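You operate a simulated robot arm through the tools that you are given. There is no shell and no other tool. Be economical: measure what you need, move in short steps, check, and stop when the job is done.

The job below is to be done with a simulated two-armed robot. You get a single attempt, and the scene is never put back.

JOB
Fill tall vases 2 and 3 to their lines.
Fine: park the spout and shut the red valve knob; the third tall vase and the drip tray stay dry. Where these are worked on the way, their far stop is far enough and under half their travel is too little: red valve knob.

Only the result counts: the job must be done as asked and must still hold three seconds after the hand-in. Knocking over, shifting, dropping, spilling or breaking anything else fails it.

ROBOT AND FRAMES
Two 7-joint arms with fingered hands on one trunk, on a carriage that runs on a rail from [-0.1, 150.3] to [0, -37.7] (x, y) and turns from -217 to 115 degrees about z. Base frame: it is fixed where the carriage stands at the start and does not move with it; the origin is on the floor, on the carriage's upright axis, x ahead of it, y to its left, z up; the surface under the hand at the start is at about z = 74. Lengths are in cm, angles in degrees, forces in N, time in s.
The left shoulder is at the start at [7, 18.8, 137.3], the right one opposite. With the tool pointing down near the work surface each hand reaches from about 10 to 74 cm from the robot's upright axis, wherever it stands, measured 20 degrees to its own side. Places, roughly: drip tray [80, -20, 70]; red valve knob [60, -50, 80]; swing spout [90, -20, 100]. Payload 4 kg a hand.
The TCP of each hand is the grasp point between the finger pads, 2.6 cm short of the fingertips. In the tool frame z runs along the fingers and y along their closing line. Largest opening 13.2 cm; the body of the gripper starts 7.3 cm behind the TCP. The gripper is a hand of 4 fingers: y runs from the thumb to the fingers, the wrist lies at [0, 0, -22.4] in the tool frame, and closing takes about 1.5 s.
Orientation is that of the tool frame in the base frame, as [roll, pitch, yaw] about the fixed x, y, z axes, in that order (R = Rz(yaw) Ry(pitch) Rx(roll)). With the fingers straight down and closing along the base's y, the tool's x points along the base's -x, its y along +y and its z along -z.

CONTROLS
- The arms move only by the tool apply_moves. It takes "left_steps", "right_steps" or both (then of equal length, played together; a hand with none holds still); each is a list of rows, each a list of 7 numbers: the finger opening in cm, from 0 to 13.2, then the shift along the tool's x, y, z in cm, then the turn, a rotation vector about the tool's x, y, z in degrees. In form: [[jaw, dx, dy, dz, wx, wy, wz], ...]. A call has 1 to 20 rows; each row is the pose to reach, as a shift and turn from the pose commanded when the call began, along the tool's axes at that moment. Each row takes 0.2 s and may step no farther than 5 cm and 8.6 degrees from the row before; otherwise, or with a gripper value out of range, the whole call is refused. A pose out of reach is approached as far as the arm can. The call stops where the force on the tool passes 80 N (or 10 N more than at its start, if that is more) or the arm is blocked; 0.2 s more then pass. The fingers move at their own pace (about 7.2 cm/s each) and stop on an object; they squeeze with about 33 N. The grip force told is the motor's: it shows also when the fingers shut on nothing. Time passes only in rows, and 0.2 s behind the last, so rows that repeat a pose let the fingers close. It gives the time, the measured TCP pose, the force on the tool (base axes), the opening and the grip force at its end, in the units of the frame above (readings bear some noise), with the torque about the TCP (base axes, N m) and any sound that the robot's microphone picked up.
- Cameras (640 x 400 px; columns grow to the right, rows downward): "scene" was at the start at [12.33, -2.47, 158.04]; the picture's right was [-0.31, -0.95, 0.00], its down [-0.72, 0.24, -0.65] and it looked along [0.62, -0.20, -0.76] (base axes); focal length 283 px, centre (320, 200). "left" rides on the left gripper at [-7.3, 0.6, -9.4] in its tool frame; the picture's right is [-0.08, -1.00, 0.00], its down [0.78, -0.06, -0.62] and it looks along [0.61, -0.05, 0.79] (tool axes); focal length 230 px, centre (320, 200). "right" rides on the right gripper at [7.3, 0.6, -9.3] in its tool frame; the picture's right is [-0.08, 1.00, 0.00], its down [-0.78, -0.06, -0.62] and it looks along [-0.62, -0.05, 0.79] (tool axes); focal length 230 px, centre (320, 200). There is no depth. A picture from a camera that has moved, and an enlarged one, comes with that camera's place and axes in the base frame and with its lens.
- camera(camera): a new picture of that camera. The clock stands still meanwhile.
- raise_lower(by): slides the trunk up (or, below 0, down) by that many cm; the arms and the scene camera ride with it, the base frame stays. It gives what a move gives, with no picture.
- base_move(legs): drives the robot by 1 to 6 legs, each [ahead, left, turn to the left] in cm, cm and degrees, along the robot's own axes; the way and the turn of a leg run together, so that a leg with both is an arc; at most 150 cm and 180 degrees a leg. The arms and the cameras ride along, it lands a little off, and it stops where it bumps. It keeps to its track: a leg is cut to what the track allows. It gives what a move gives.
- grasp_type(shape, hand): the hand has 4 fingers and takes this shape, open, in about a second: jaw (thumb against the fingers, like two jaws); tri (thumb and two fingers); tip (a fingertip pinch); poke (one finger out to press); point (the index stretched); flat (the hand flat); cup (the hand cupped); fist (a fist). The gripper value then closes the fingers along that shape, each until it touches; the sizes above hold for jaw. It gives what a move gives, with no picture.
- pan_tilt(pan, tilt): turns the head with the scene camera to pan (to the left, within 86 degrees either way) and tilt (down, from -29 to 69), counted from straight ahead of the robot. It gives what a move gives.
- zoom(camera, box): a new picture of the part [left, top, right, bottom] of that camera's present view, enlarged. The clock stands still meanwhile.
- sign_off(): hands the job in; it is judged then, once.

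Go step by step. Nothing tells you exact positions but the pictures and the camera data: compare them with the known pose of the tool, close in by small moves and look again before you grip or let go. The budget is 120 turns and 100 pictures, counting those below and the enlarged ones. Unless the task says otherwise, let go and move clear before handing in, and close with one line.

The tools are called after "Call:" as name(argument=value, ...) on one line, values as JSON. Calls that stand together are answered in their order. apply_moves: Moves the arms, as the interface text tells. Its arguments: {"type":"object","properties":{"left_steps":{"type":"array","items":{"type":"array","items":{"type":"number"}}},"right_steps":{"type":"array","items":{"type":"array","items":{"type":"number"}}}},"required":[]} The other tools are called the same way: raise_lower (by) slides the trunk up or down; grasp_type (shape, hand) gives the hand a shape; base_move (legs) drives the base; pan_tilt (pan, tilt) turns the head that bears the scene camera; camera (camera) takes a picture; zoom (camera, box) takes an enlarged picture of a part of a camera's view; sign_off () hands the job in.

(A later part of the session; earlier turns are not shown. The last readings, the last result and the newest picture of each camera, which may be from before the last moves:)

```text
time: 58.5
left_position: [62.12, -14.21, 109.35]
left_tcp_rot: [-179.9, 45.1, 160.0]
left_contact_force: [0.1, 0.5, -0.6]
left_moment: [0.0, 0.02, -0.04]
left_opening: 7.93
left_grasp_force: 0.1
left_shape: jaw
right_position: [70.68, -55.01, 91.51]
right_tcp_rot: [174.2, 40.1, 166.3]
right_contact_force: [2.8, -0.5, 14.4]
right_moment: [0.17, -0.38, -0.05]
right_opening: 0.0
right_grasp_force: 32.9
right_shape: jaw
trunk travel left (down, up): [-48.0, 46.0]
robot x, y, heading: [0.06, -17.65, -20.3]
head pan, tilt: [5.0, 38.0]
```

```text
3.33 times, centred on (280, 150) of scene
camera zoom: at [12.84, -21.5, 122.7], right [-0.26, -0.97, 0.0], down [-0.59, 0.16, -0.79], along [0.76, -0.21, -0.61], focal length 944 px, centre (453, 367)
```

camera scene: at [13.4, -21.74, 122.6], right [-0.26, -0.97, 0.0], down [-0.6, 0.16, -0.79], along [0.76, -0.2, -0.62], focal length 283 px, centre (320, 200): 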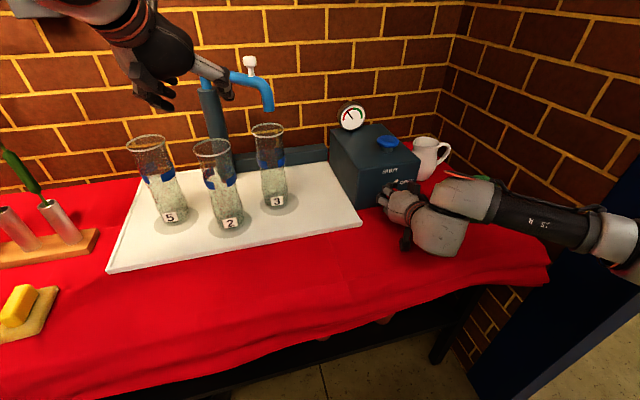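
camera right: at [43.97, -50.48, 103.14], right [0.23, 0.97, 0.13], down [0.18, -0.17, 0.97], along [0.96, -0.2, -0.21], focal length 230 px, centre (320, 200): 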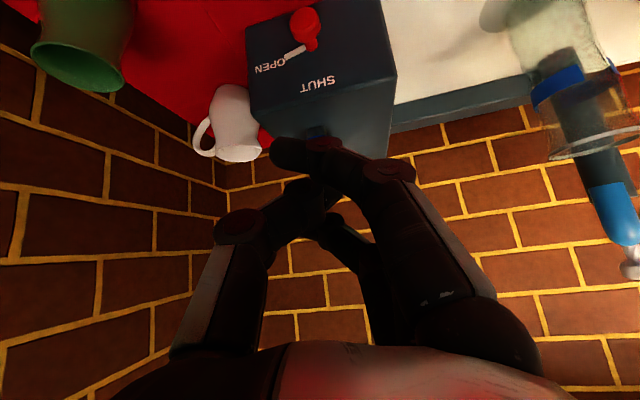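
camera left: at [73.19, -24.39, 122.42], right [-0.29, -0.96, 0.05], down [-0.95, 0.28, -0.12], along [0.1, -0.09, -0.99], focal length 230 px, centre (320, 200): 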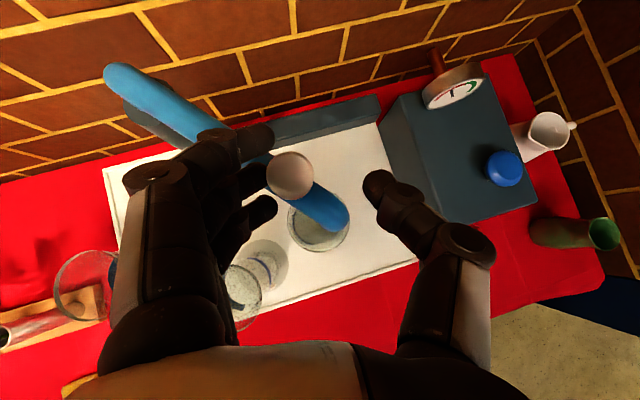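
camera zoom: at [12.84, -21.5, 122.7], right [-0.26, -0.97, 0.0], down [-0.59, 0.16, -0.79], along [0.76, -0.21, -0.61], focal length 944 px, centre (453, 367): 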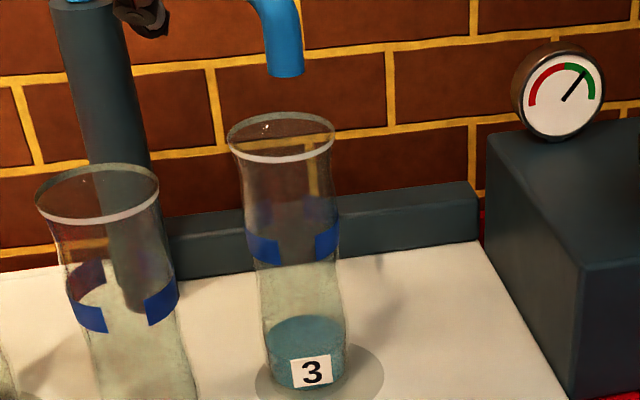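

The flow stopped by itself: each press gives a fixed dose, about 30% of the way to the line. I'll release and press again.

Call:
apply_moves(right_steps=[[0, -0.6, 0.08, -0.7, 0, 0, 0], [0, -1.1, 0.14, -1.3, 0, 0, 0], [0, -1.1, 0.14, -1.3, 0, 0, 0], [0, -0.5, 0.07, -0.6, 0, 0, 0], [0, 0, 0, 0, 0, 0, 0], [0, 0, 0, 0, 0, 0, 0], [0, 0, 0, 0, 0, 0, 0], [0, 0, 0, 0, 0, 0, 0], [0, 0, 0, 0, 0, 0, 0], [0, 0, 0, 0, 0, 0, 0], [0, 0, 0, 0, 0, 0, 0], [0, 0, 0, 0, 0, 0, 0]])

Call:
zoom(camera="scene", box=[220, 90, 340, 210])

```text
time: 61.1
left_position: [62.17, -14.21, 109.2]
left_tcp_rot: [-180.0, 45.0, 160.0]
left_contact_force: [-0.7, 0.0, -0.4]
left_moment: [-0.01, -0.01, 0.01]
left_opening: 7.95
left_grasp_force: 0.0
left_shape: jaw
right_position: [70.78, -55.15, 91.55]
right_tcp_rot: [174.2, 40.0, 166.4]
right_contact_force: [3.2, 0.9, 13.4]
right_moment: [0.19, -0.35, -0.03]
right_opening: 0.02
right_grasp_force: 33.1
right_shape: jaw
trunk travel left (down, up): [-48.0, 46.0]
robot x, y, heading: [0.03, -17.58, -19.9]
head pan, tilt: [5.0, 38.0]
heard: click
```

```text
3.33 times, centred on (280, 150) of scene
camera zoom: at [12.86, -21.48, 122.69], right [-0.26, -0.97, 0.0], down [-0.59, 0.16, -0.79], along [0.76, -0.21, -0.61], focal length 944 px, centre (453, 367)
```

zoom: 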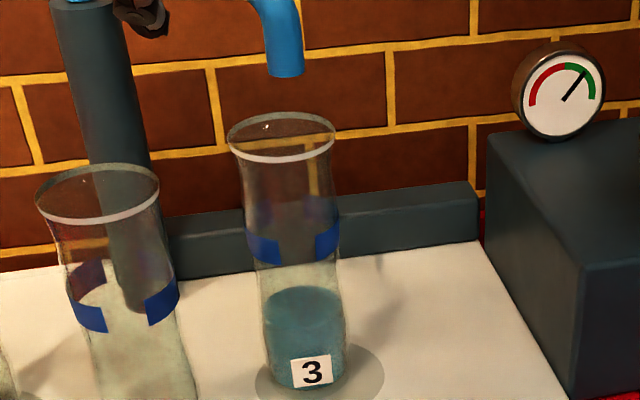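

Second dose raised it by the same step. Third press.

Call:
apply_moves(right_steps=[[0, -0.6, 0.08, -0.7, 0, 0, 0], [0, -1.1, 0.14, -1.3, 0, 0, 0], [0, -1.1, 0.14, -1.3, 0, 0, 0], [0, -0.5, 0.07, -0.6, 0, 0, 0], [0, 0, 0, 0, 0, 0, 0], [0, 0, 0, 0, 0, 0, 0], [0, 0, 0, 0, 0, 0, 0], [0, 0, 0, 0, 0, 0, 0], [0, 0, 0, 0, 0, 0, 0], [0, 0, 0, 0, 0, 0, 0], [0, 0, 0, 0, 0, 0, 0], [0, 0, 0, 0, 0, 0, 0]])

Call:
zoom(camera="scene", box=[220, 90, 340, 210])

```text
time: 63.7
left_position: [62.14, -14.25, 109.19]
left_tcp_rot: [180.0, 45.1, 159.9]
left_contact_force: [0.1, -0.1, 0.6]
left_moment: [-0.02, 0.02, -0.01]
left_opening: 7.94
left_grasp_force: 0.0
left_shape: jaw
right_position: [70.64, -54.99, 91.61]
right_tcp_rot: [174.2, 40.1, 166.3]
right_contact_force: [4.3, -1.4, 16.3]
right_moment: [0.16, -0.39, -0.06]
right_opening: 0.0
right_grasp_force: 32.7
right_shape: jaw
trunk travel left (down, up): [-48.0, 46.0]
robot x, y, heading: [-0.03, -17.46, -20.0]
head pan, tilt: [5.0, 38.0]
heard: click
```

```text
3.33 times, centred on (280, 150) of scene
camera zoom: at [12.85, -21.5, 122.7], right [-0.26, -0.97, 0.0], down [-0.59, 0.16, -0.79], along [0.76, -0.21, -0.61], focal length 944 px, centre (453, 367)
```

zoom: 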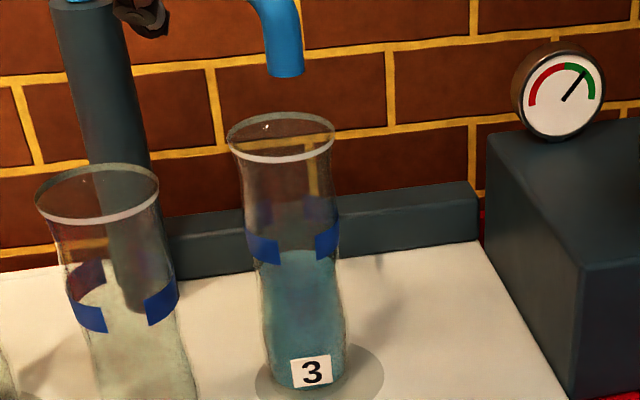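

Third dose brings it just below the band; a fourth should land on the band.

Call:
apply_moves(right_steps=[[0, -0.6, 0.08, -0.7, 0, 0, 0], [0, -1.1, 0.14, -1.3, 0, 0, 0], [0, -1.1, 0.14, -1.3, 0, 0, 0], [0, -0.5, 0.07, -0.6, 0, 0, 0], [0, 0, 0, 0, 0, 0, 0], [0, 0, 0, 0, 0, 0, 0], [0, 0, 0, 0, 0, 0, 0], [0, 0, 0, 0, 0, 0, 0], [0, 0, 0, 0, 0, 0, 0], [0, 0, 0, 0, 0, 0, 0], [0, 0, 0, 0, 0, 0, 0], [0, 0, 0, 0, 0, 0, 0]])

Call:
zoom(camera="scene", box=[220, 90, 340, 210])

```text
time: 66.3
left_position: [62.15, -14.19, 109.22]
left_tcp_rot: [180.0, 44.9, 160.0]
left_contact_force: [-0.4, 0.6, 0.1]
left_moment: [-0.02, 0.02, 0.01]
left_opening: 7.96
left_grasp_force: 0.1
left_shape: jaw
right_position: [70.65, -55.01, 91.49]
right_tcp_rot: [174.2, 40.0, 166.4]
right_contact_force: [-2.3, 4.6, 5.5]
right_moment: [0.2, -0.08, 0.09]
right_opening: 0.0
right_grasp_force: 32.9
right_shape: jaw
trunk travel left (down, up): [-48.0, 46.0]
robot x, y, heading: [-0.05, -17.49, -20.2]
head pan, tilt: [5.0, 38.0]
heard: click
```

```text
3.33 times, centred on (280, 150) of scene
camera zoom: at [12.89, -21.49, 122.68], right [-0.26, -0.97, 0.0], down [-0.59, 0.16, -0.79], along [0.76, -0.21, -0.61], focal length 944 px, centre (453, 367)
```

zoom: 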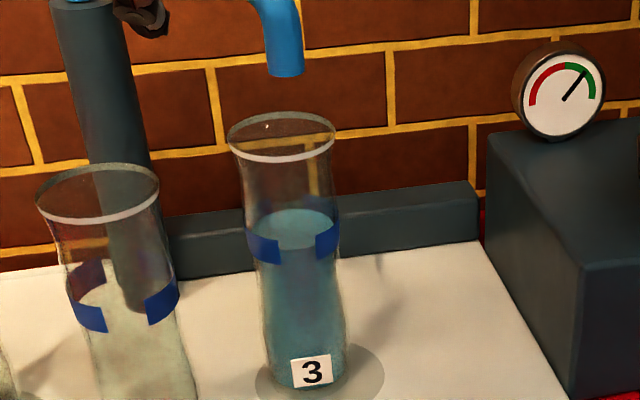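

Vase 3's surface now sits right in its band after 4 doses. I'll lift the right hand off the button and bring the left hand back to the spout knob at about (74.5,-24.8,110).

Call:
apply_moves(right_steps=[[0, -1, 0.1, -1.2, 0, 0, 0], [0, -1.9, 0.2, -2.3, 0, 0, 0], [0, -1.9, 0.2, -2.3, 0, 0, 0], [0, -1.9, 0.2, -2.3, 0, 0, 0]], left_steps=[[7, -4, 0, 0, 0, 0, 0], [7, -8, 0, 0, 0, 0, 0], [7, -10.5, -3, 0.5, 0, 0, 0], [7, -11.6, -5.7, 0.9, 0, 0, 0]])

Call:
camera(camera="left")

```text
time: 67.3
left_position: [68.78, -22.82, 116.91]
left_tcp_rot: [180.0, 45.0, 160.0]
left_contact_force: [0.7, -0.1, 0.6]
left_moment: [0.03, -0.01, 0.01]
left_opening: 7.1
left_grasp_force: 0.1
left_shape: jaw
right_position: [70.59, -55.28, 94.64]
right_tcp_rot: [174.2, 40.0, 166.3]
right_contact_force: [0.0, -0.4, 0.3]
right_moment: [-0.01, 0.04, 0.0]
right_opening: 0.0
right_grasp_force: 32.9
right_shape: jaw
trunk travel left (down, up): [-48.0, 46.0]
robot x, y, heading: [-0.24, -17.67, -19.9]
head pan, tilt: [5.0, 38.0]
```

```text
28 pictures are left
camera left: at [67.54, -21.91, 128.61], right [-0.29, -0.96, 0.05], down [-0.95, 0.28, -0.12], along [0.1, -0.09, -0.99], focal length 230 px, centre (320, 200)
```

left: 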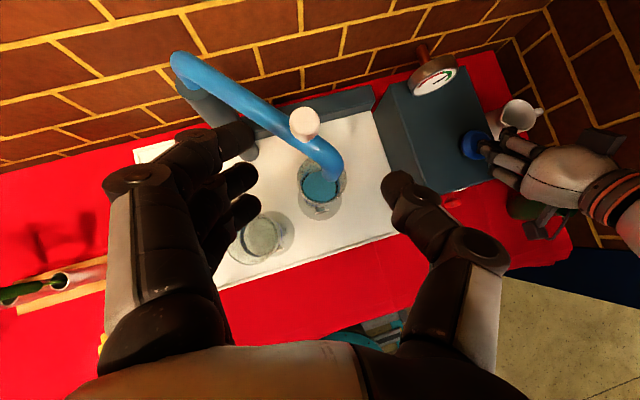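

The knob is seen at about (75.3,-24.4). Moving in and closing.

Call:
apply_moves(left_steps=[[7, 0, 0.4, 3, 0, 0, 0], [7, -0.2, 0.7, 6, 0, 0, 0], [7, -0.25, 0.7, 8, 0, 0, 0], [7, -0.25, 0.7, 9.1, 0, 0, 0], [4, -0.25, 0.7, 9.1, 0, 0, 0], [1, -0.25, 0.7, 9.1, 0, 0, 0], [0, -0.25, 0.7, 9.1, 0, 0, 0], [0, -0.25, 0.7, 9.1, 0, 0, 0], [0, -0.25, 0.7, 9.1, 0, 0, 0]])

Call:
zoom(camera="scene", box=[170, 20, 330, 220])

```text
time: 69.3
left_position: [75.1, -24.32, 110.52]
left_tcp_rot: [179.9, 44.9, 159.9]
left_contact_force: [-0.8, -0.7, -0.7]
left_moment: [0.39, 0.01, 0.0]
left_opening: 0.81
left_grasp_force: 32.8
left_shape: jaw
right_position: [70.69, -55.34, 94.48]
right_tcp_rot: [174.3, 40.0, 166.4]
right_contact_force: [0.2, -0.1, 0.0]
right_moment: [0.02, 0.03, 0.0]
right_opening: 0.0
right_grasp_force: 33.4
right_shape: jaw
trunk travel left (down, up): [-48.0, 46.0]
robot x, y, heading: [-0.25, -17.66, -20.0]
head pan, tilt: [5.0, 38.0]
```

```text
2.00 times, centred on (250, 120) of scene
camera zoom: at [12.97, -21.6, 122.67], right [-0.26, -0.97, 0.0], down [-0.59, 0.16, -0.79], along [0.76, -0.2, -0.62], focal length 566 px, centre (460, 360)
```

zoom: 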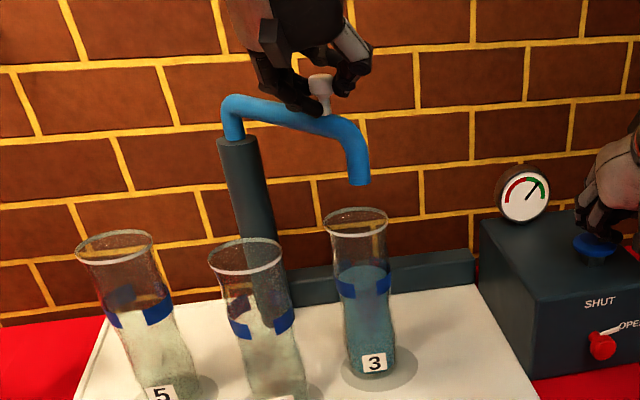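

Gripped. Swinging the spout on to vase 2.

Call:
apply_moves(left_steps=[[0, 0.913, 0.712, -0.913, 0, 0, 0], [0, 1.781, 1.542, -1.781, 0, 0, 0], [0, 2.582, 2.492, -2.582, 0, 0, 0], [0, 3.318, 3.54, -3.318, 0, 0, 0], [0, 3.982, 4.688, -3.982, 0, 0, 0], [0, 4.561, 5.913, -4.561, 0, 0, 0], [0, 5.053, 7.213, -5.053, 0, 0, 0], [0, 5.457, 8.581, -5.457, 0, 0, 0], [0, 5.55, 8.95, -5.55, 0, 0, 0]])

Call:
zoom(camera="scene", box=[150, 20, 350, 220])

```text
time: 71.3
left_position: [70.75, -13.34, 110.36]
left_tcp_rot: [180.0, 44.6, 160.1]
left_contact_force: [-7.2, 0.4, -18.1]
left_moment: [-0.18, 0.36, -0.09]
left_opening: 0.49
left_grasp_force: 33.6
left_shape: jaw
right_position: [70.83, -55.22, 94.36]
right_tcp_rot: [174.2, 39.9, 166.4]
right_contact_force: [0.1, -0.8, 0.5]
right_moment: [0.01, -0.01, 0.0]
right_opening: 0.0
right_grasp_force: 33.3
right_shape: jaw
trunk travel left (down, up): [-48.0, 46.0]
robot x, y, heading: [-0.2, -17.59, -19.9]
head pan, tilt: [5.0, 38.0]
```

```text
2.00 times, centred on (250, 120) of scene
camera zoom: at [13.12, -21.58, 122.64], right [-0.26, -0.97, 0.0], down [-0.6, 0.16, -0.79], along [0.76, -0.2, -0.62], focal length 566 px, centre (460, 360)
```

zoom: 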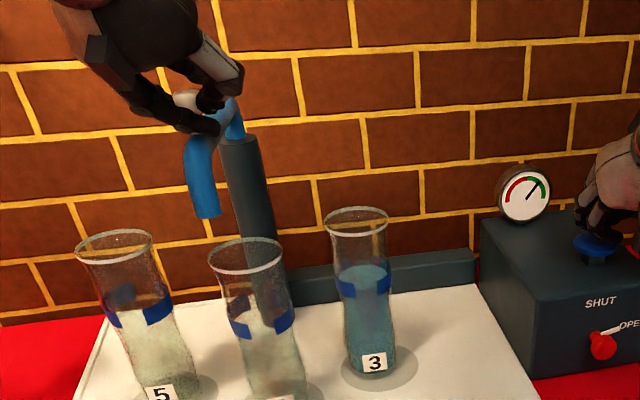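

The outlet is about 2.4 cm past the vase centre. I'll bring it back slightly and relax the grip.

Call:
apply_moves(left_steps=[[0, -0.25, -0.9, 0.25, 0, 0, 0], [0, -0.45, -1.7, 0.45, 0, 0, 0], [0, -0.45, -1.7, 0.45, 0, 0, 0], [4, -0.5, -1.6, 0.4, 0, 0, 0], [7, -0.5, -1.6, 0.4, 0, 0, 0], [7, -0.5, -1.6, 0.4, 0, 0, 0]])

Call:
zoom(camera="scene", box=[150, 20, 350, 220])

```text
time: 72.7
left_position: [70.71, -14.8, 110.52]
left_tcp_rot: [180.0, 45.0, 160.0]
left_contact_force: [0.5, 0.7, -0.3]
left_moment: [-0.02, 0.03, 0.0]
left_opening: 6.89
left_grasp_force: 0.1
left_shape: jaw
right_position: [70.72, -55.22, 94.43]
right_tcp_rot: [174.3, 39.9, 166.3]
right_contact_force: [-0.1, -0.6, -0.1]
right_moment: [0.02, 0.02, -0.02]
right_opening: 0.0
right_grasp_force: 32.7
right_shape: jaw
trunk travel left (down, up): [-48.0, 46.0]
robot x, y, heading: [0.48, -17.61, -20.3]
head pan, tilt: [5.0, 38.0]
```

```text
2.00 times, centred on (250, 120) of scene
camera zoom: at [13.02, -21.59, 122.67], right [-0.26, -0.97, 0.0], down [-0.59, 0.16, -0.79], along [0.76, -0.2, -0.62], focal length 566 px, centre (460, 360)
```

zoom: 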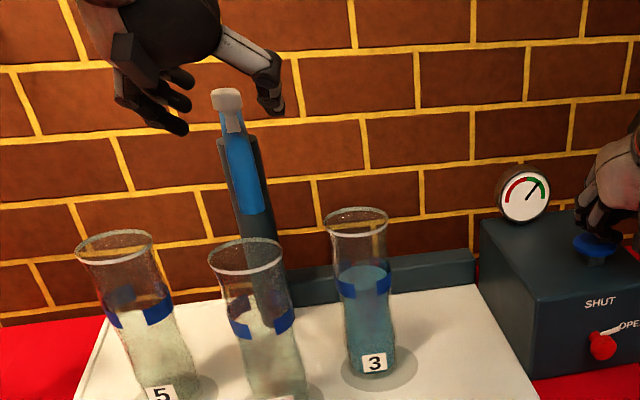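

The outlet is now about 1.7 cm short of centre, at (67.5,-16). A small re-grip and nudge should centre it better.

Call:
apply_moves(left_steps=[[3, 0, 0, 0, 0, 0, 0], [0, 0, 0, 0, 0, 0, 0], [0, 0, 0.2, 0, 0, 0, 0], [0, 0, 0.6, 0, 0, 0, 0], [0, 0, 0.6, 0, 0, 0, 0], [4, 0, 0.6, 0, 0, 0, 0], [7, 0, 0.6, 0, 0, 0, 0], [7, 0, 0.6, 0, 0, 0, 0]])

Call:
zoom(camera="scene", box=[150, 20, 350, 220])

```text
time: 74.5
left_position: [70.88, -14.19, 110.55]
left_tcp_rot: [-179.9, 45.0, 160.0]
left_contact_force: [-0.4, -0.3, 0.2]
left_moment: [-0.01, -0.01, 0.0]
left_opening: 6.91
left_grasp_force: 0.1
left_shape: jaw
right_position: [70.66, -55.36, 94.54]
right_tcp_rot: [174.2, 40.0, 166.3]
right_contact_force: [-0.2, -0.5, 0.2]
right_moment: [0.01, -0.01, -0.03]
right_opening: 0.0
right_grasp_force: 32.6
right_shape: jaw
trunk travel left (down, up): [-48.0, 46.0]
robot x, y, heading: [-0.1, -17.56, -20.0]
head pan, tilt: [5.0, 38.0]
```

```text
2.00 times, centred on (250, 120) of scene
camera zoom: at [12.97, -21.59, 122.68], right [-0.26, -0.97, 0.0], down [-0.59, 0.16, -0.79], along [0.76, -0.2, -0.62], focal length 566 px, centre (460, 360)
```

zoom: 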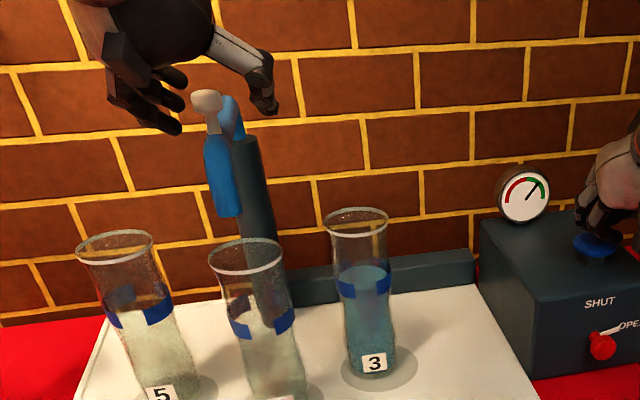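

The outlet is centred over vase 2 at (67.8,-13.9). Pressing the button for the first dose.

Call:
apply_moves(right_steps=[[0, 0.8, -0.06, 1, 0, 0, 0], [0, 1.4, -0.13, 1.7, 0, 0, 0], [0, 1.9, -0.2, 2.3, 0, 0, 0], [0, 1.9, -0.2, 2.3, 0, 0, 0]])

Call:
zoom(camera="scene", box=[150, 80, 350, 250])

```text
time: 75.5
left_position: [70.84, -14.31, 110.49]
left_tcp_rot: [-179.9, 45.1, 159.9]
left_contact_force: [0.1, 0.0, 0.4]
left_moment: [0.03, -0.01, 0.0]
left_opening: 6.92
left_grasp_force: 0.0
left_shape: jaw
right_position: [70.82, -55.28, 91.67]
right_tcp_rot: [174.1, 40.1, 166.3]
right_contact_force: [3.2, -1.2, 10.4]
right_moment: [0.12, -0.28, -0.04]
right_opening: 0.0
right_grasp_force: 32.5
right_shape: jaw
trunk travel left (down, up): [-48.0, 46.0]
robot x, y, heading: [0.17, -17.63, -20.0]
head pan, tilt: [5.0, 38.0]
heard: click
```

```text
2.35 times, centred on (250, 165) of scene
camera zoom: at [12.89, -21.54, 122.7], right [-0.26, -0.97, 0.0], down [-0.59, 0.16, -0.79], along [0.76, -0.2, -0.61], focal length 666 px, centre (485, 282)
```

zoom: 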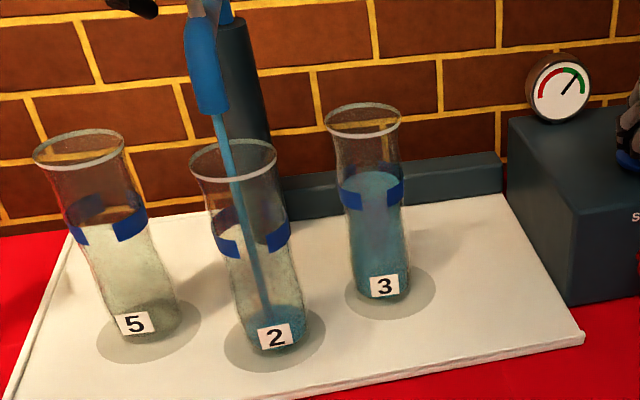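

Water runs into vase 2. I'll let the dose finish, then press a second time.

Call:
apply_moves(right_steps=[[0, 0, 0, 0, 0, 0, 0], [0, 0, 0, 0, 0, 0, 0], [0, 0, 0, 0, 0, 0, 0], [0, 0, 0, 0, 0, 0, 0], [0, 0, 0, 0, 0, 0, 0], [0, 0, 0, 0, 0, 0, 0], [0, 0, 0, 0, 0, 0, 0], [0, -0.6, 0.08, -0.7, 0, 0, 0], [0, -1.1, 0.14, -1.3, 0, 0, 0], [0, -1.1, 0.14, -1.3, 0, 0, 0], [0, -0.5, 0.07, -0.6, 0, 0, 0], [0, 0, 0, 0, 0, 0, 0], [0, 0, 0, 0, 0, 0, 0], [0, 0, 0, 0, 0, 0, 0], [0, 0, 0, 0, 0, 0, 0], [0, 0, 0, 0, 0, 0, 0], [0, 0, 0, 0, 0, 0, 0], [0, 0, 0, 0, 0, 0, 0], [0, 0, 0, 0, 0, 0, 0]])

Call:
zoom(camera="scene", box=[150, 80, 350, 250])

```text
time: 79.5
left_position: [70.86, -14.22, 110.51]
left_tcp_rot: [-179.9, 44.9, 160.1]
left_contact_force: [-0.7, 0.5, -0.1]
left_moment: [0.01, 0.01, -0.01]
left_opening: 6.9
left_grasp_force: 0.0
left_shape: jaw
right_position: [70.79, -55.17, 91.5]
right_tcp_rot: [174.2, 40.0, 166.3]
right_contact_force: [0.6, 3.9, 5.4]
right_moment: [0.16, -0.1, 0.06]
right_opening: 0.01
right_grasp_force: 33.0
right_shape: jaw
trunk travel left (down, up): [-48.0, 46.0]
robot x, y, heading: [0.02, -17.58, -19.9]
head pan, tilt: [5.0, 38.0]
heard: click
```

```text
2.35 times, centred on (250, 165) of scene
camera zoom: at [12.93, -21.5, 122.68], right [-0.26, -0.97, 0.0], down [-0.59, 0.16, -0.79], along [0.76, -0.21, -0.62], focal length 666 px, centre (485, 282)
```

zoom: 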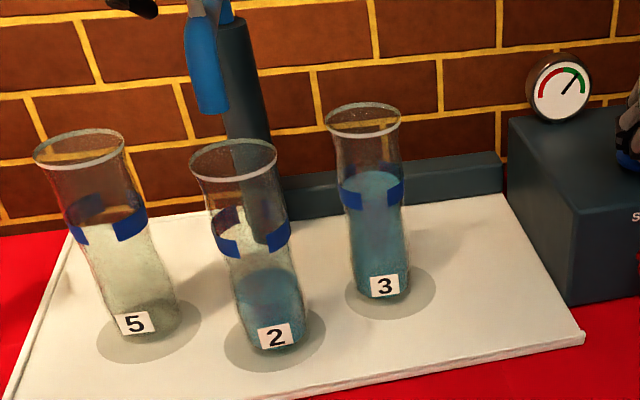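

Two doses are in, at about half height as with vase 3. Third press.

Call:
apply_moves(right_steps=[[0, -0.6, 0.08, -0.7, 0, 0, 0], [0, -1.1, 0.14, -1.3, 0, 0, 0], [0, -1.1, 0.14, -1.3, 0, 0, 0], [0, -0.5, 0.07, -0.6, 0, 0, 0], [0, 0, 0, 0, 0, 0, 0], [0, 0, 0, 0, 0, 0, 0], [0, 0, 0, 0, 0, 0, 0], [0, 0, 0, 0, 0, 0, 0], [0, 0, 0, 0, 0, 0, 0], [0, 0, 0, 0, 0, 0, 0], [0, 0, 0, 0, 0, 0, 0], [0, 0, 0, 0, 0, 0, 0]])

Call:
zoom(camera="scene", box=[150, 80, 350, 250])

```text
time: 82.1
left_position: [70.67, -14.01, 110.56]
left_tcp_rot: [-179.9, 45.1, 160.1]
left_contact_force: [-0.5, 0.6, -0.4]
left_moment: [0.0, 0.01, -0.01]
left_opening: 6.9
left_grasp_force: 0.0
left_shape: jaw
right_position: [70.54, -55.08, 91.38]
right_tcp_rot: [174.1, 40.0, 166.3]
right_contact_force: [-3.7, 7.6, 9.6]
right_moment: [0.32, -0.07, 0.18]
right_opening: 0.0
right_grasp_force: 33.1
right_shape: jaw
trunk travel left (down, up): [-48.0, 46.0]
robot x, y, heading: [-0.22, -17.59, -20.0]
head pan, tilt: [5.0, 38.0]
heard: click
```

```text
2.35 times, centred on (250, 165) of scene
camera zoom: at [12.83, -21.43, 122.7], right [-0.26, -0.97, 0.0], down [-0.59, 0.16, -0.79], along [0.76, -0.21, -0.61], focal length 666 px, centre (485, 282)
```

zoom: 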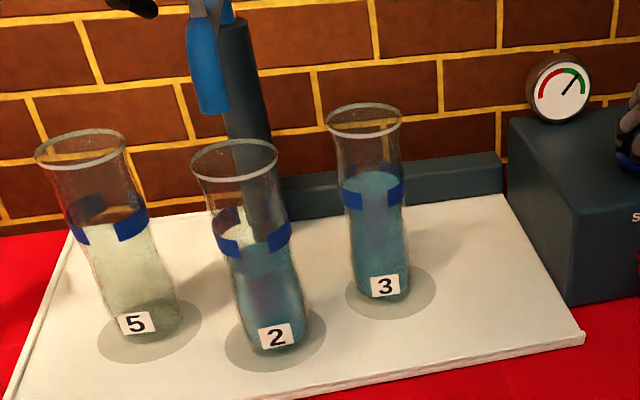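

Third dose in. Fourth press.

Call:
apply_moves(right_steps=[[0, -0.6, 0.08, -0.7, 0, 0, 0], [0, -1.1, 0.14, -1.3, 0, 0, 0], [0, -1.1, 0.14, -1.3, 0, 0, 0], [0, -0.5, 0.07, -0.6, 0, 0, 0], [0, 0, 0, 0, 0, 0, 0], [0, 0, 0, 0, 0, 0, 0], [0, 0, 0, 0, 0, 0, 0], [0, 0, 0, 0, 0, 0, 0], [0, 0, 0, 0, 0, 0, 0], [0, 0, 0, 0, 0, 0, 0], [0, 0, 0, 0, 0, 0, 0], [0, 0, 0, 0, 0, 0, 0]])

Call:
zoom(camera="scene", box=[150, 80, 350, 250])

```text
time: 84.7
left_position: [70.87, -14.31, 110.62]
left_tcp_rot: [-180.0, 45.0, 160.1]
left_contact_force: [0.3, -0.2, 0.1]
left_moment: [-0.02, 0.01, 0.01]
left_opening: 6.93
left_grasp_force: 0.1
left_shape: jaw
right_position: [70.7, -55.12, 91.5]
right_tcp_rot: [174.2, 40.0, 166.4]
right_contact_force: [-0.4, 3.2, 6.4]
right_moment: [0.15, -0.11, 0.05]
right_opening: 0.01
right_grasp_force: 33.0
right_shape: jaw
trunk travel left (down, up): [-48.0, 46.0]
robot x, y, heading: [0.09, -17.47, -20.0]
head pan, tilt: [5.0, 38.0]
heard: click
```

```text
2.35 times, centred on (250, 165) of scene
camera zoom: at [12.91, -21.51, 122.68], right [-0.26, -0.97, 0.0], down [-0.59, 0.16, -0.79], along [0.76, -0.2, -0.61], focal length 666 px, centre (485, 282)
```

zoom: 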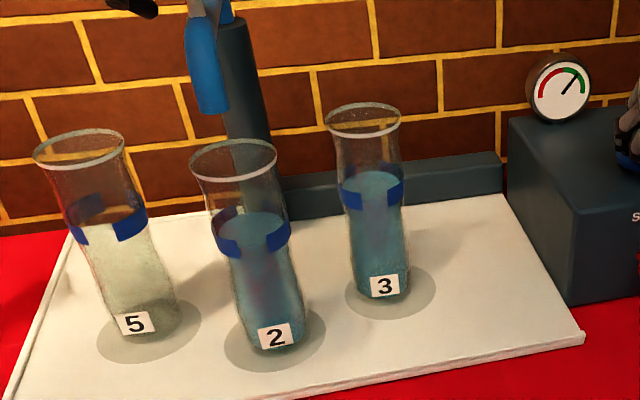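

Both vases are filled to their bands, and vase 5 is dry. Now I'll retract the right hand from the button, and flatten the left hand's pitch around the knob so it can reach the parking place.

Call:
apply_moves(right_steps=[[0, -1, 0.1, -1.2, 0, 0, 0], [0, -1, 0.2, -5, 0, 0, 0], [0, 1.5, 0.2, -9, 0, 0, 0], [0, 4, 0.3, -13, 0, 0, 0], [0, 6.05, 0.35, -17, 0, 0, 0]], left_steps=[[7, 0, 0, 0, 0, -4, 0], [7, 0, 0, 0, 0, -8, 0], [7, 0, 0, 0, 0, -12, 0], [7, 0, 0, 0, 0, -16, 0], [7, 0, 0, 0, 0, -20, 0]])

Call:
apply_moves(right_steps=[[2, 2.5, -0.2, 3, 0, -6, 0], [5, 5, -0.4, 6, 0, -12, 0], [7, 7.5, -0.7, 9, 0, -18, 0], [8, 10, -0.9, 12, 0, -24, 0], [8, 11.4, -1.07, 13.5, 0, -29, 0], [8, 11.4, -1.07, 13.5, 0, -29, 0]])

Call:
camera(camera="right")

Call:
camera(camera="scene")

```text
time: 85.9
left_position: [70.9, -14.36, 110.61]
left_tcp_rot: [-179.9, 65.1, 160.1]
left_contact_force: [-0.2, 0.4, 0.3]
left_moment: [0.0, 0.01, -0.01]
left_opening: 6.92
left_grasp_force: 0.0
left_shape: jaw
right_position: [54.95, -53.01, 100.28]
right_tcp_rot: [174.2, 40.0, 166.5]
right_contact_force: [-0.1, -0.1, 0.1]
right_moment: [0.03, 0.01, 0.0]
right_opening: 0.0
right_grasp_force: 32.8
right_shape: jaw
trunk travel left (down, up): [-48.0, 46.0]
robot x, y, heading: [-0.03, -17.22, -20.0]
head pan, tilt: [5.0, 38.0]
```

```text
time: 87.3
left_position: [71.09, -14.43, 110.45]
left_tcp_rot: [-180.0, 65.0, 160.1]
left_contact_force: [0.2, -0.4, -0.1]
left_moment: [0.01, 0.02, 0.01]
left_opening: 6.92
left_grasp_force: 0.2
left_shape: jaw
right_position: [55.17, -52.57, 82.83]
right_tcp_rot: [167.7, 68.6, 158.5]
right_contact_force: [0.1, -0.5, 0.1]
right_moment: [0.04, -0.02, 0.02]
right_opening: 7.95
right_grasp_force: 0.1
right_shape: jaw
trunk travel left (down, up): [-48.0, 46.0]
robot x, y, heading: [-0.07, -17.5, -20.1]
head pan, tilt: [5.0, 38.0]
```

```text
19 pictures are left
camera right: at [44.24, -49.75, 79.34], right [0.2, 0.97, 0.15], down [-0.32, -0.08, 0.95], along [0.93, -0.23, 0.29], focal length 230 px, centre (320, 200)
```

right: 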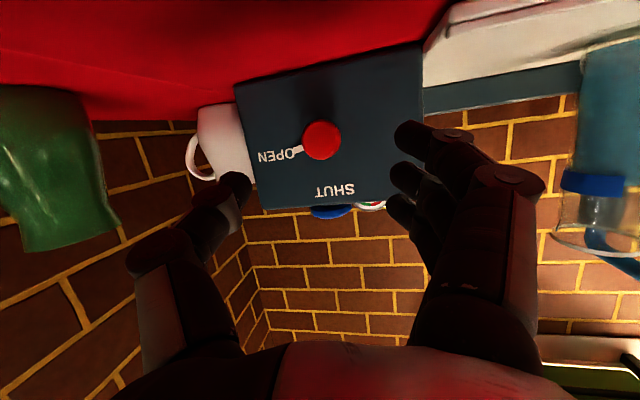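

```text
18 pictures are left
camera scene: at [13.01, -21.61, 122.66], right [-0.26, -0.97, 0.0], down [-0.59, 0.16, -0.79], along [0.76, -0.2, -0.62], focal length 283 px, centre (320, 200)
```

scene: 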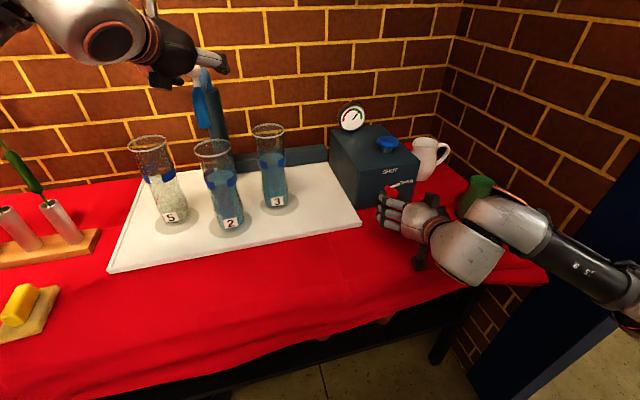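

The valve points to OPEN and the hand is lined up. Moving in, closing, and then turning counter-clockwise to SHUT.

Call:
apply_moves(right_steps=[[8, 0, 0, 3, 0, 0, 0], [8, 0, 0, 6, 0, 0, 0], [8, 0, 0, 7.9, 0, 0, 0], [4, 0, 0, 7.9, 0, 0, 0], [0, 0, 0, 7.9, 0, 0, 0], [0, 0, 0, 7.9, 0, 0, 0], [0, 0, 0, 7.9, 0, 0, 0], [0, 0, 0, 7.9, 0, 0, 0]])

Call:
apply_moves(right_steps=[[0, 0, 0, 0, 0, 0, -8.5], [0, 0, 0, 0, 0, 0, -17], [0, 0, 0, 0, 0, 0, -25.5], [0, 0, 0, 0, 0, 0, -34], [0, 0, 0, 0, 0, 0, -42.5], [0, 0, 0, 0, 0, 0, -51], [0, 0, 0, 0, 0, 0, -59.5], [0, 0, 0, 0, 0, 0, -68], [0, 0, 0, 0, 0, 0, -76.5], [0, 0, 0, 0, 0, 0, -85], [0, 0, 0, 0, 0, 0, -90]])

Call:
zoom(camera="scene", box=[330, 90, 450, 220])

```text
time: 89.1
left_position: [70.8, -14.93, 110.69]
left_tcp_rot: [179.6, 65.0, 159.6]
left_contact_force: [-0.8, -0.1, -0.1]
left_moment: [0.0, -0.01, -0.02]
left_opening: 6.91
left_grasp_force: 0.0
left_shape: jaw
right_position: [62.77, -54.48, 80.07]
right_tcp_rot: [167.6, 68.5, 157.8]
right_contact_force: [-22.2, -11.5, -9.0]
right_moment: [-0.07, 0.22, -0.05]
right_opening: 1.49
right_grasp_force: 33.1
right_shape: jaw
trunk travel left (down, up): [-48.0, 46.0]
robot x, y, heading: [0.24, -17.92, -20.1]
head pan, tilt: [5.0, 38.0]
```

```text
time: 91.5
left_position: [70.96, -14.56, 110.61]
left_tcp_rot: [179.7, 65.1, 159.8]
left_contact_force: [-0.8, -0.2, 0.0]
left_moment: [-0.01, -0.04, -0.05]
left_opening: 6.91
left_grasp_force: 0.1
left_shape: jaw
right_position: [62.82, -53.93, 80.24]
right_tcp_rot: [-110.7, 4.3, -100.1]
right_contact_force: [19.8, -30.9, 29.0]
right_moment: [0.27, -0.62, -0.51]
right_opening: 1.28
right_grasp_force: 32.9
right_shape: jaw
trunk travel left (down, up): [-48.0, 46.0]
robot x, y, heading: [-0.25, -17.41, -20.2]
head pan, tilt: [5.0, 38.0]
```

```text
3.08 times, centred on (390, 155) of scene
camera zoom: at [12.89, -21.8, 122.69], right [-0.26, -0.97, 0.0], down [-0.59, 0.16, -0.79], along [0.76, -0.2, -0.62], focal length 871 px, centre (105, 338)
```

zoom: 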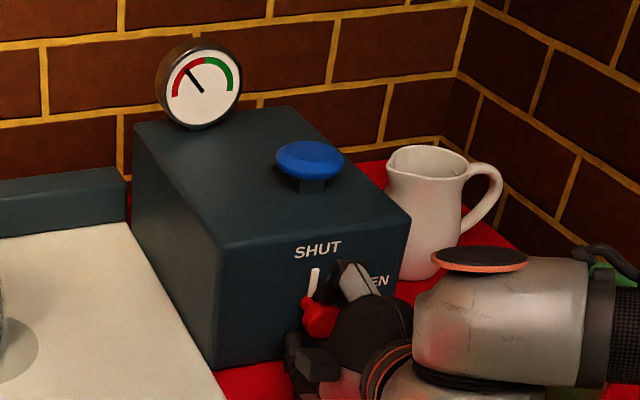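

The valve is back at SHUT with the gauge in red. Releasing and backing off with the right hand while the left closes on the spout knob.

Call:
apply_moves(right_steps=[[4, 0, 0, 0, 0, 0, 0], [7, 0, 0, 0, 0, 0, 0], [8, 0, 0, -0.5, 0, 0, 0], [8, 0, 0, -4, 0, 0, 0], [8, 0, 0, -8, 0, 0, 0], [8, 0, 0, -10, 0, 0, 0]], left_steps=[[5, 0, 0, 0, 0, 0, 0], [3, 0, 0, 0, 0, 0, 0], [0, 0, 0, 0, 0, 0, 0], [0, 0, 0, 0, 0, 0, 0], [0, 0, 0, 0, 0, 0, 0], [0, 0, 0, 0, 0, 0, 0]])

Call:
camera(camera="scene")

```text
time: 92.9
left_position: [71.06, -14.37, 110.48]
left_tcp_rot: [180.0, 64.9, 159.9]
left_contact_force: [-3.1, 0.9, -2.0]
left_moment: [0.43, 0.09, 0.07]
left_opening: 0.87
left_grasp_force: 33.1
left_shape: jaw
right_position: [53.68, -52.14, 83.57]
right_tcp_rot: [-110.8, 4.4, -99.8]
right_contact_force: [0.3, -0.7, -0.7]
right_moment: [0.01, -0.03, 0.02]
right_opening: 7.92
right_grasp_force: 0.1
right_shape: jaw
trunk travel left (down, up): [-48.0, 46.0]
robot x, y, heading: [-0.25, -17.21, -20.2]
head pan, tilt: [5.0, 38.0]
```

```text
16 pictures are left
camera scene: at [12.98, -21.54, 122.67], right [-0.26, -0.97, 0.0], down [-0.59, 0.16, -0.79], along [0.76, -0.2, -0.62], focal length 283 px, centre (320, 200)
```

scene: 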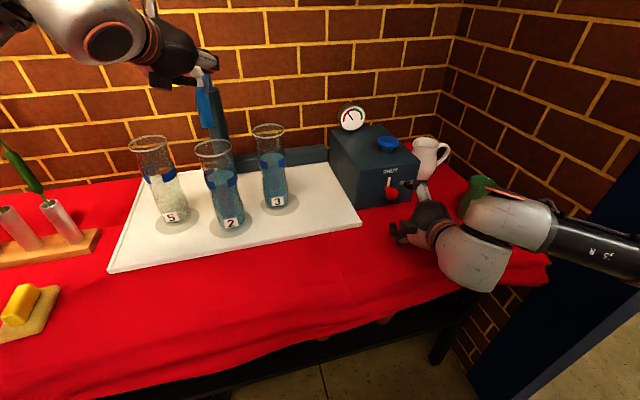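

Gripped. Swinging the spout back toward its parking place, first half.

Call:
apply_moves(left_steps=[[0, -0.277, -1.475, 0.593, 0, 0, 0], [0, -0.62, -2.862, 1.33, 0, 0, 0], [0, -1.018, -4.169, 2.184, 0, 0, 0], [0, -1.474, -5.374, 3.16, 0, 0, 0], [0, -1.98, -6.448, 4.249, 0, 0, 0], [0, -2.531, -7.4, 5.43, 0, 0, 0], [0, -3.122, -8.2, 6.697, 0, 0, 0], [0, -3.744, -8.856, 8.032, 0, 0, 0]])

Call:
zoom(camera="scene", box=[150, 20, 350, 220])

```text
time: 94.7
left_position: [76.46, -25.49, 110.43]
left_tcp_rot: [-179.8, 64.8, 160.2]
left_contact_force: [4.0, 7.3, 1.3]
left_moment: [0.46, 0.27, 0.56]
left_opening: 0.76
left_grasp_force: 32.4
left_shape: jaw
right_position: [53.84, -52.25, 83.55]
right_tcp_rot: [-111.0, 4.4, -99.9]
right_contact_force: [-0.3, 0.3, -0.2]
right_moment: [0.01, -0.06, -0.03]
right_opening: 7.96
right_grasp_force: 0.1
right_shape: jaw
trunk travel left (down, up): [-48.0, 46.0]
robot x, y, heading: [-0.08, -17.45, -19.9]
head pan, tilt: [5.0, 38.0]
```

```text
2.00 times, centred on (250, 120) of scene
camera zoom: at [13.04, -21.48, 122.67], right [-0.26, -0.97, 0.0], down [-0.59, 0.16, -0.79], along [0.76, -0.21, -0.62], focal length 566 px, centre (460, 360)
```

zoom: 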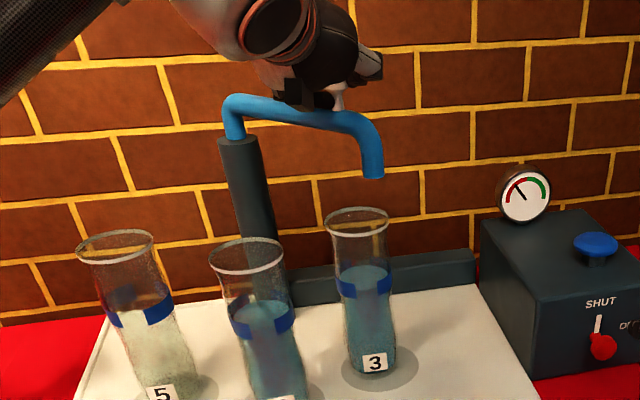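

Following well. Second half to the parking place.

Call:
apply_moves(left_steps=[[0, -0.648, -0.591, 1.391, 0, 0, 0], [0, -1.321, -1.022, 2.835, 0, 0, 0], [0, -2.018, -1.285, 4.329, 0, 0, 0], [0, -2.733, -1.371, 5.862, 0, 0, 0], [0, -3.449, -1.265, 7.4, 0, 0, 0], [0, -4.165, -0.979, 8.935, 0, 0, 0], [0, -4.869, -0.499, 10.445, 0, 0, 0]])

Call:
zoom(camera="scene", box=[150, 20, 350, 220])

```text
time: 96.3
left_position: [86.94, -30.06, 110.71]
left_tcp_rot: [180.0, 65.1, 160.0]
left_contact_force: [-0.3, -0.3, 0.6]
left_moment: [0.0, 0.02, 0.02]
left_opening: 0.19
left_grasp_force: 32.8
left_shape: jaw
right_position: [53.88, -52.32, 83.54]
right_tcp_rot: [-110.8, 4.5, -99.9]
right_contact_force: [0.5, -0.6, 0.2]
right_moment: [0.0, 0.0, -0.02]
right_opening: 7.97
right_grasp_force: 0.0
right_shape: jaw
trunk travel left (down, up): [-48.0, 46.0]
robot x, y, heading: [-0.16, -17.97, -19.9]
head pan, tilt: [5.0, 38.0]
```

```text
2.00 times, centred on (250, 120) of scene
camera zoom: at [13.02, -21.61, 122.67], right [-0.26, -0.97, 0.0], down [-0.59, 0.16, -0.79], along [0.76, -0.2, -0.62], focal length 566 px, centre (460, 360)
```

zoom: 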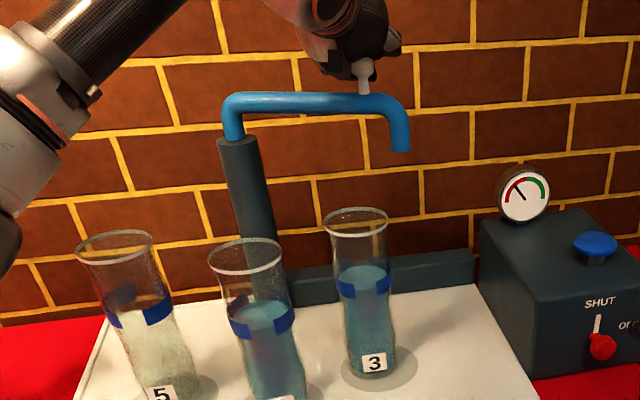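

The hand slipped off the knob at the end and the spout stopped at about -104°, still 17° short of park. I'll lift off, go back in front of the tube and push it on with closed fingers.

Call:
apply_moves(left_steps=[[0, -2.72, 0, -1.27, 0, 0, 0], [0, -5.44, 0, -2.54, 0, 0, 0], [0, -4.156, -0.428, -6.463, 0, 0, 0], [0, -2.225, -1.027, -10.6, 0, 0, 0], [0, 0.794, -1.925, -13.53, 0, 0, 0], [0, 4.418, -1.925, -11.84, 0, 0, 0], [0, 7.861, -1.925, -10.24, 0, 0, 0]])

Call:
camera(camera="left")

Call:
zoom(camera="scene", box=[150, 20, 350, 220])

```text
time: 97.9
left_position: [74.44, -27.6, 107.54]
left_tcp_rot: [-179.9, 65.0, 160.1]
left_contact_force: [-0.6, 0.0, 0.4]
left_moment: [-0.03, 0.01, 0.0]
left_opening: 0.18
left_grasp_force: 33.1
left_shape: jaw
right_position: [53.82, -52.4, 83.56]
right_tcp_rot: [-110.9, 4.4, -99.9]
right_contact_force: [0.3, -0.4, 0.2]
right_moment: [-0.02, -0.04, 0.01]
right_opening: 7.98
right_grasp_force: 0.1
right_shape: jaw
trunk travel left (down, up): [-48.0, 46.0]
robot x, y, heading: [0.05, -17.42, -20.1]
head pan, tilt: [5.0, 38.0]
```

```text
13 pictures are left
camera left: at [69.59, -25.37, 118.17], right [-0.31, -0.95, 0.07], down [-0.86, 0.25, -0.45], along [0.41, -0.2, -0.89], focal length 230 px, centre (320, 200)
```

left: 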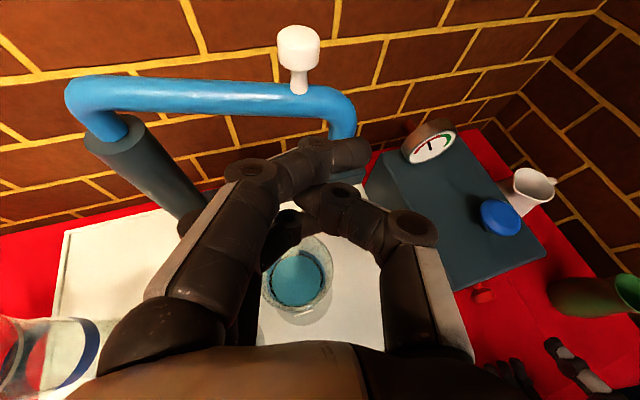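

```text
2.00 times, centred on (250, 120) of scene
camera zoom: at [13.01, -21.55, 122.68], right [-0.26, -0.97, 0.0], down [-0.59, 0.16, -0.79], along [0.76, -0.2, -0.62], focal length 566 px, centre (460, 360)
```

zoom: 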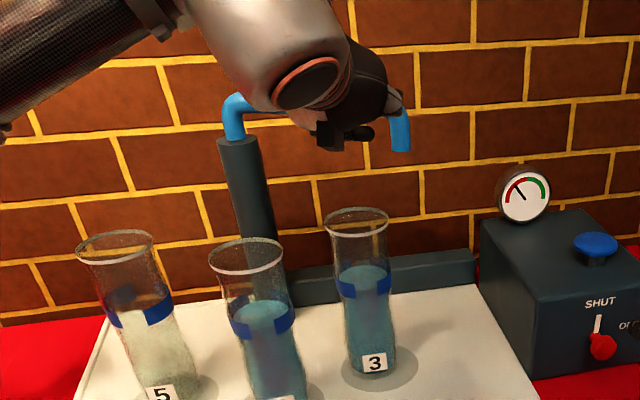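

Pushing the tube in +x by small steps.

Call:
apply_moves(left_steps=[[0, -0.25, 0.684, 1.957, 0, 0, 0], [0, -1.044, 1.368, 3.66, 0, 0, 0], [0, -1.44, 1.71, 4.51, 0, 0, 0], [0, -1.838, 2.052, 5.363, 0, 0, 0], [0, -2.236, 2.394, 6.21, 0, 0, 0], [0, -2.434, 2.565, 6.64, 0, 0, 0]])

Call:
zoom(camera="scene", box=[150, 20, 350, 220])

```text
time: 99.3
left_position: [81.88, -27.84, 107.12]
left_tcp_rot: [-179.9, 65.0, 160.0]
left_contact_force: [-0.1, 0.0, 0.2]
left_moment: [0.01, 0.0, 0.0]
left_opening: 0.17
left_grasp_force: 32.6
left_shape: jaw
right_position: [53.74, -52.29, 83.55]
right_tcp_rot: [-110.9, 4.5, -99.9]
right_contact_force: [-0.3, 0.1, -0.1]
right_moment: [0.03, 0.03, 0.0]
right_opening: 7.96
right_grasp_force: 0.1
right_shape: jaw
trunk travel left (down, up): [-48.0, 46.0]
robot x, y, heading: [0.07, -17.52, -19.8]
head pan, tilt: [5.0, 38.0]
```

```text
2.00 times, centred on (250, 120) of scene
camera zoom: at [12.99, -21.59, 122.67], right [-0.26, -0.97, 0.0], down [-0.59, 0.16, -0.79], along [0.76, -0.2, -0.62], focal length 566 px, centre (460, 360)
```

zoom: 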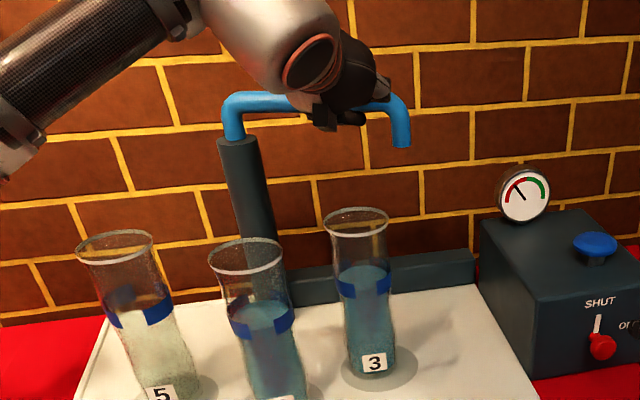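

It is moving (about -100° now). Pushing about 3 cm more.

Call:
apply_moves(left_steps=[[0, -0.4, 0.34, 0.85, 0, 0, 0], [0, -0.8, 0.68, 1.7, 0, 0, 0], [0, -1.2, 1.03, 2.55, 0, 0, 0]])

Call:
zoom(camera="scene", box=[150, 20, 350, 220])

```text
time: 100.1
left_position: [84.79, -27.6, 107.22]
left_tcp_rot: [180.0, 65.1, 159.9]
left_contact_force: [-4.3, -0.5, 0.5]
left_moment: [0.03, 0.03, 0.02]
left_opening: 0.17
left_grasp_force: 33.1
left_shape: jaw
right_position: [53.69, -52.29, 83.67]
right_tcp_rot: [-110.9, 4.6, -99.9]
right_contact_force: [0.0, 0.4, -0.3]
right_moment: [-0.04, 0.03, 0.02]
right_opening: 7.97
right_grasp_force: 0.1
right_shape: jaw
trunk travel left (down, up): [-48.0, 46.0]
robot x, y, heading: [-0.07, -17.58, -20.1]
head pan, tilt: [5.0, 38.0]
```

```text
2.00 times, centred on (250, 120) of scene
camera zoom: at [12.89, -21.59, 122.68], right [-0.26, -0.97, 0.0], down [-0.59, 0.16, -0.79], along [0.76, -0.2, -0.61], focal length 566 px, centre (460, 360)
```

zoom: 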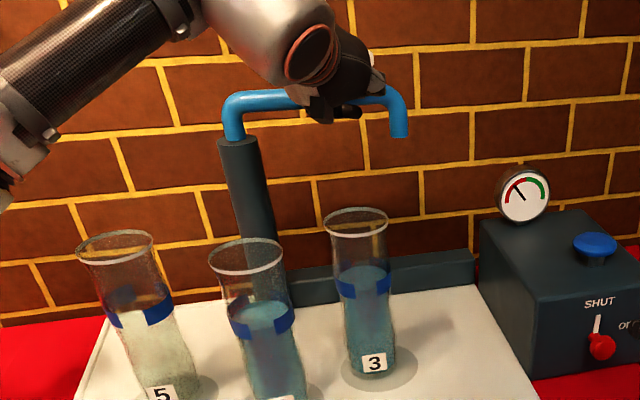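

Outlet now at about (86.5,-33.4), against the original (87,-33.5). One last small push, then I'll back the hand away and compare.

Call:
apply_moves(left_steps=[[0, -0.1, 0.1, 0.25, 0, 0, 0], [0, -0.2, 0.18, 0.45, 0, 0, 0], [0, -0.2, 0.18, 0.45, 0, 0, 0], [0, 1, -0.8, -2.5, 0, 0, 0], [0, 0, -1.5, -7, 0, 0, 0], [0, -3, -1.5, -11, 0, 0, 0], [0, -5, -1, -15, 0, 0, 0], [0, -6, 0, -19, 0, 0, 0]])

Call:
camera(camera="scene")

Call:
zoom(camera="scene", box=[150, 20, 350, 220])

```text
time: 101.9
left_position: [71.3, -22.46, 120.56]
left_tcp_rot: [179.9, 65.0, 160.0]
left_contact_force: [0.0, -0.2, 0.9]
left_moment: [-0.03, 0.02, -0.02]
left_opening: 0.18
left_grasp_force: 33.1
left_shape: jaw
right_position: [53.76, -52.22, 83.56]
right_tcp_rot: [-110.9, 4.4, -99.8]
right_contact_force: [-0.6, 0.1, 0.6]
right_moment: [0.0, 0.0, 0.01]
right_opening: 7.95
right_grasp_force: 0.1
right_shape: jaw
trunk travel left (down, up): [-48.0, 46.0]
robot x, y, heading: [0.27, -17.88, -20.2]
head pan, tilt: [5.0, 38.0]
```

```text
9 pictures are left
camera scene: at [12.93, -21.52, 122.68], right [-0.26, -0.97, 0.0], down [-0.59, 0.16, -0.79], along [0.76, -0.2, -0.62], focal length 283 px, centre (320, 200)
```

scene: 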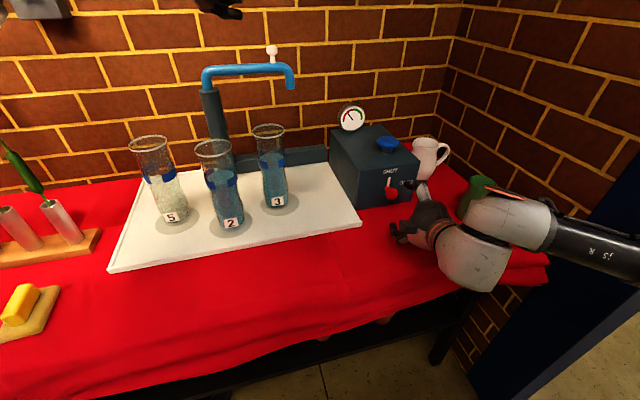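

```text
2.00 times, centred on (250, 120) of scene
camera zoom: at [12.93, -21.52, 122.68], right [-0.26, -0.97, 0.0], down [-0.59, 0.16, -0.79], along [0.76, -0.2, -0.62], focal length 566 px, centre (460, 360)
```

zoom: 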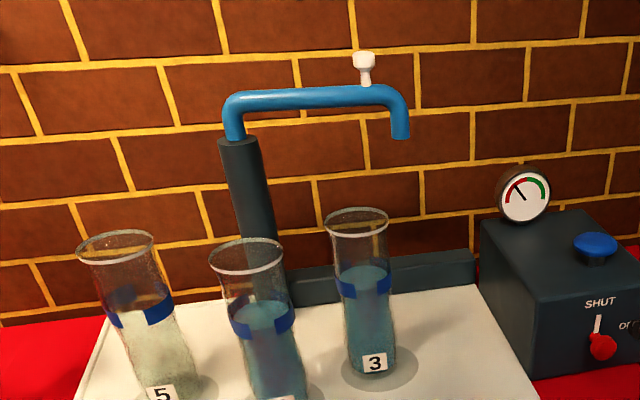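

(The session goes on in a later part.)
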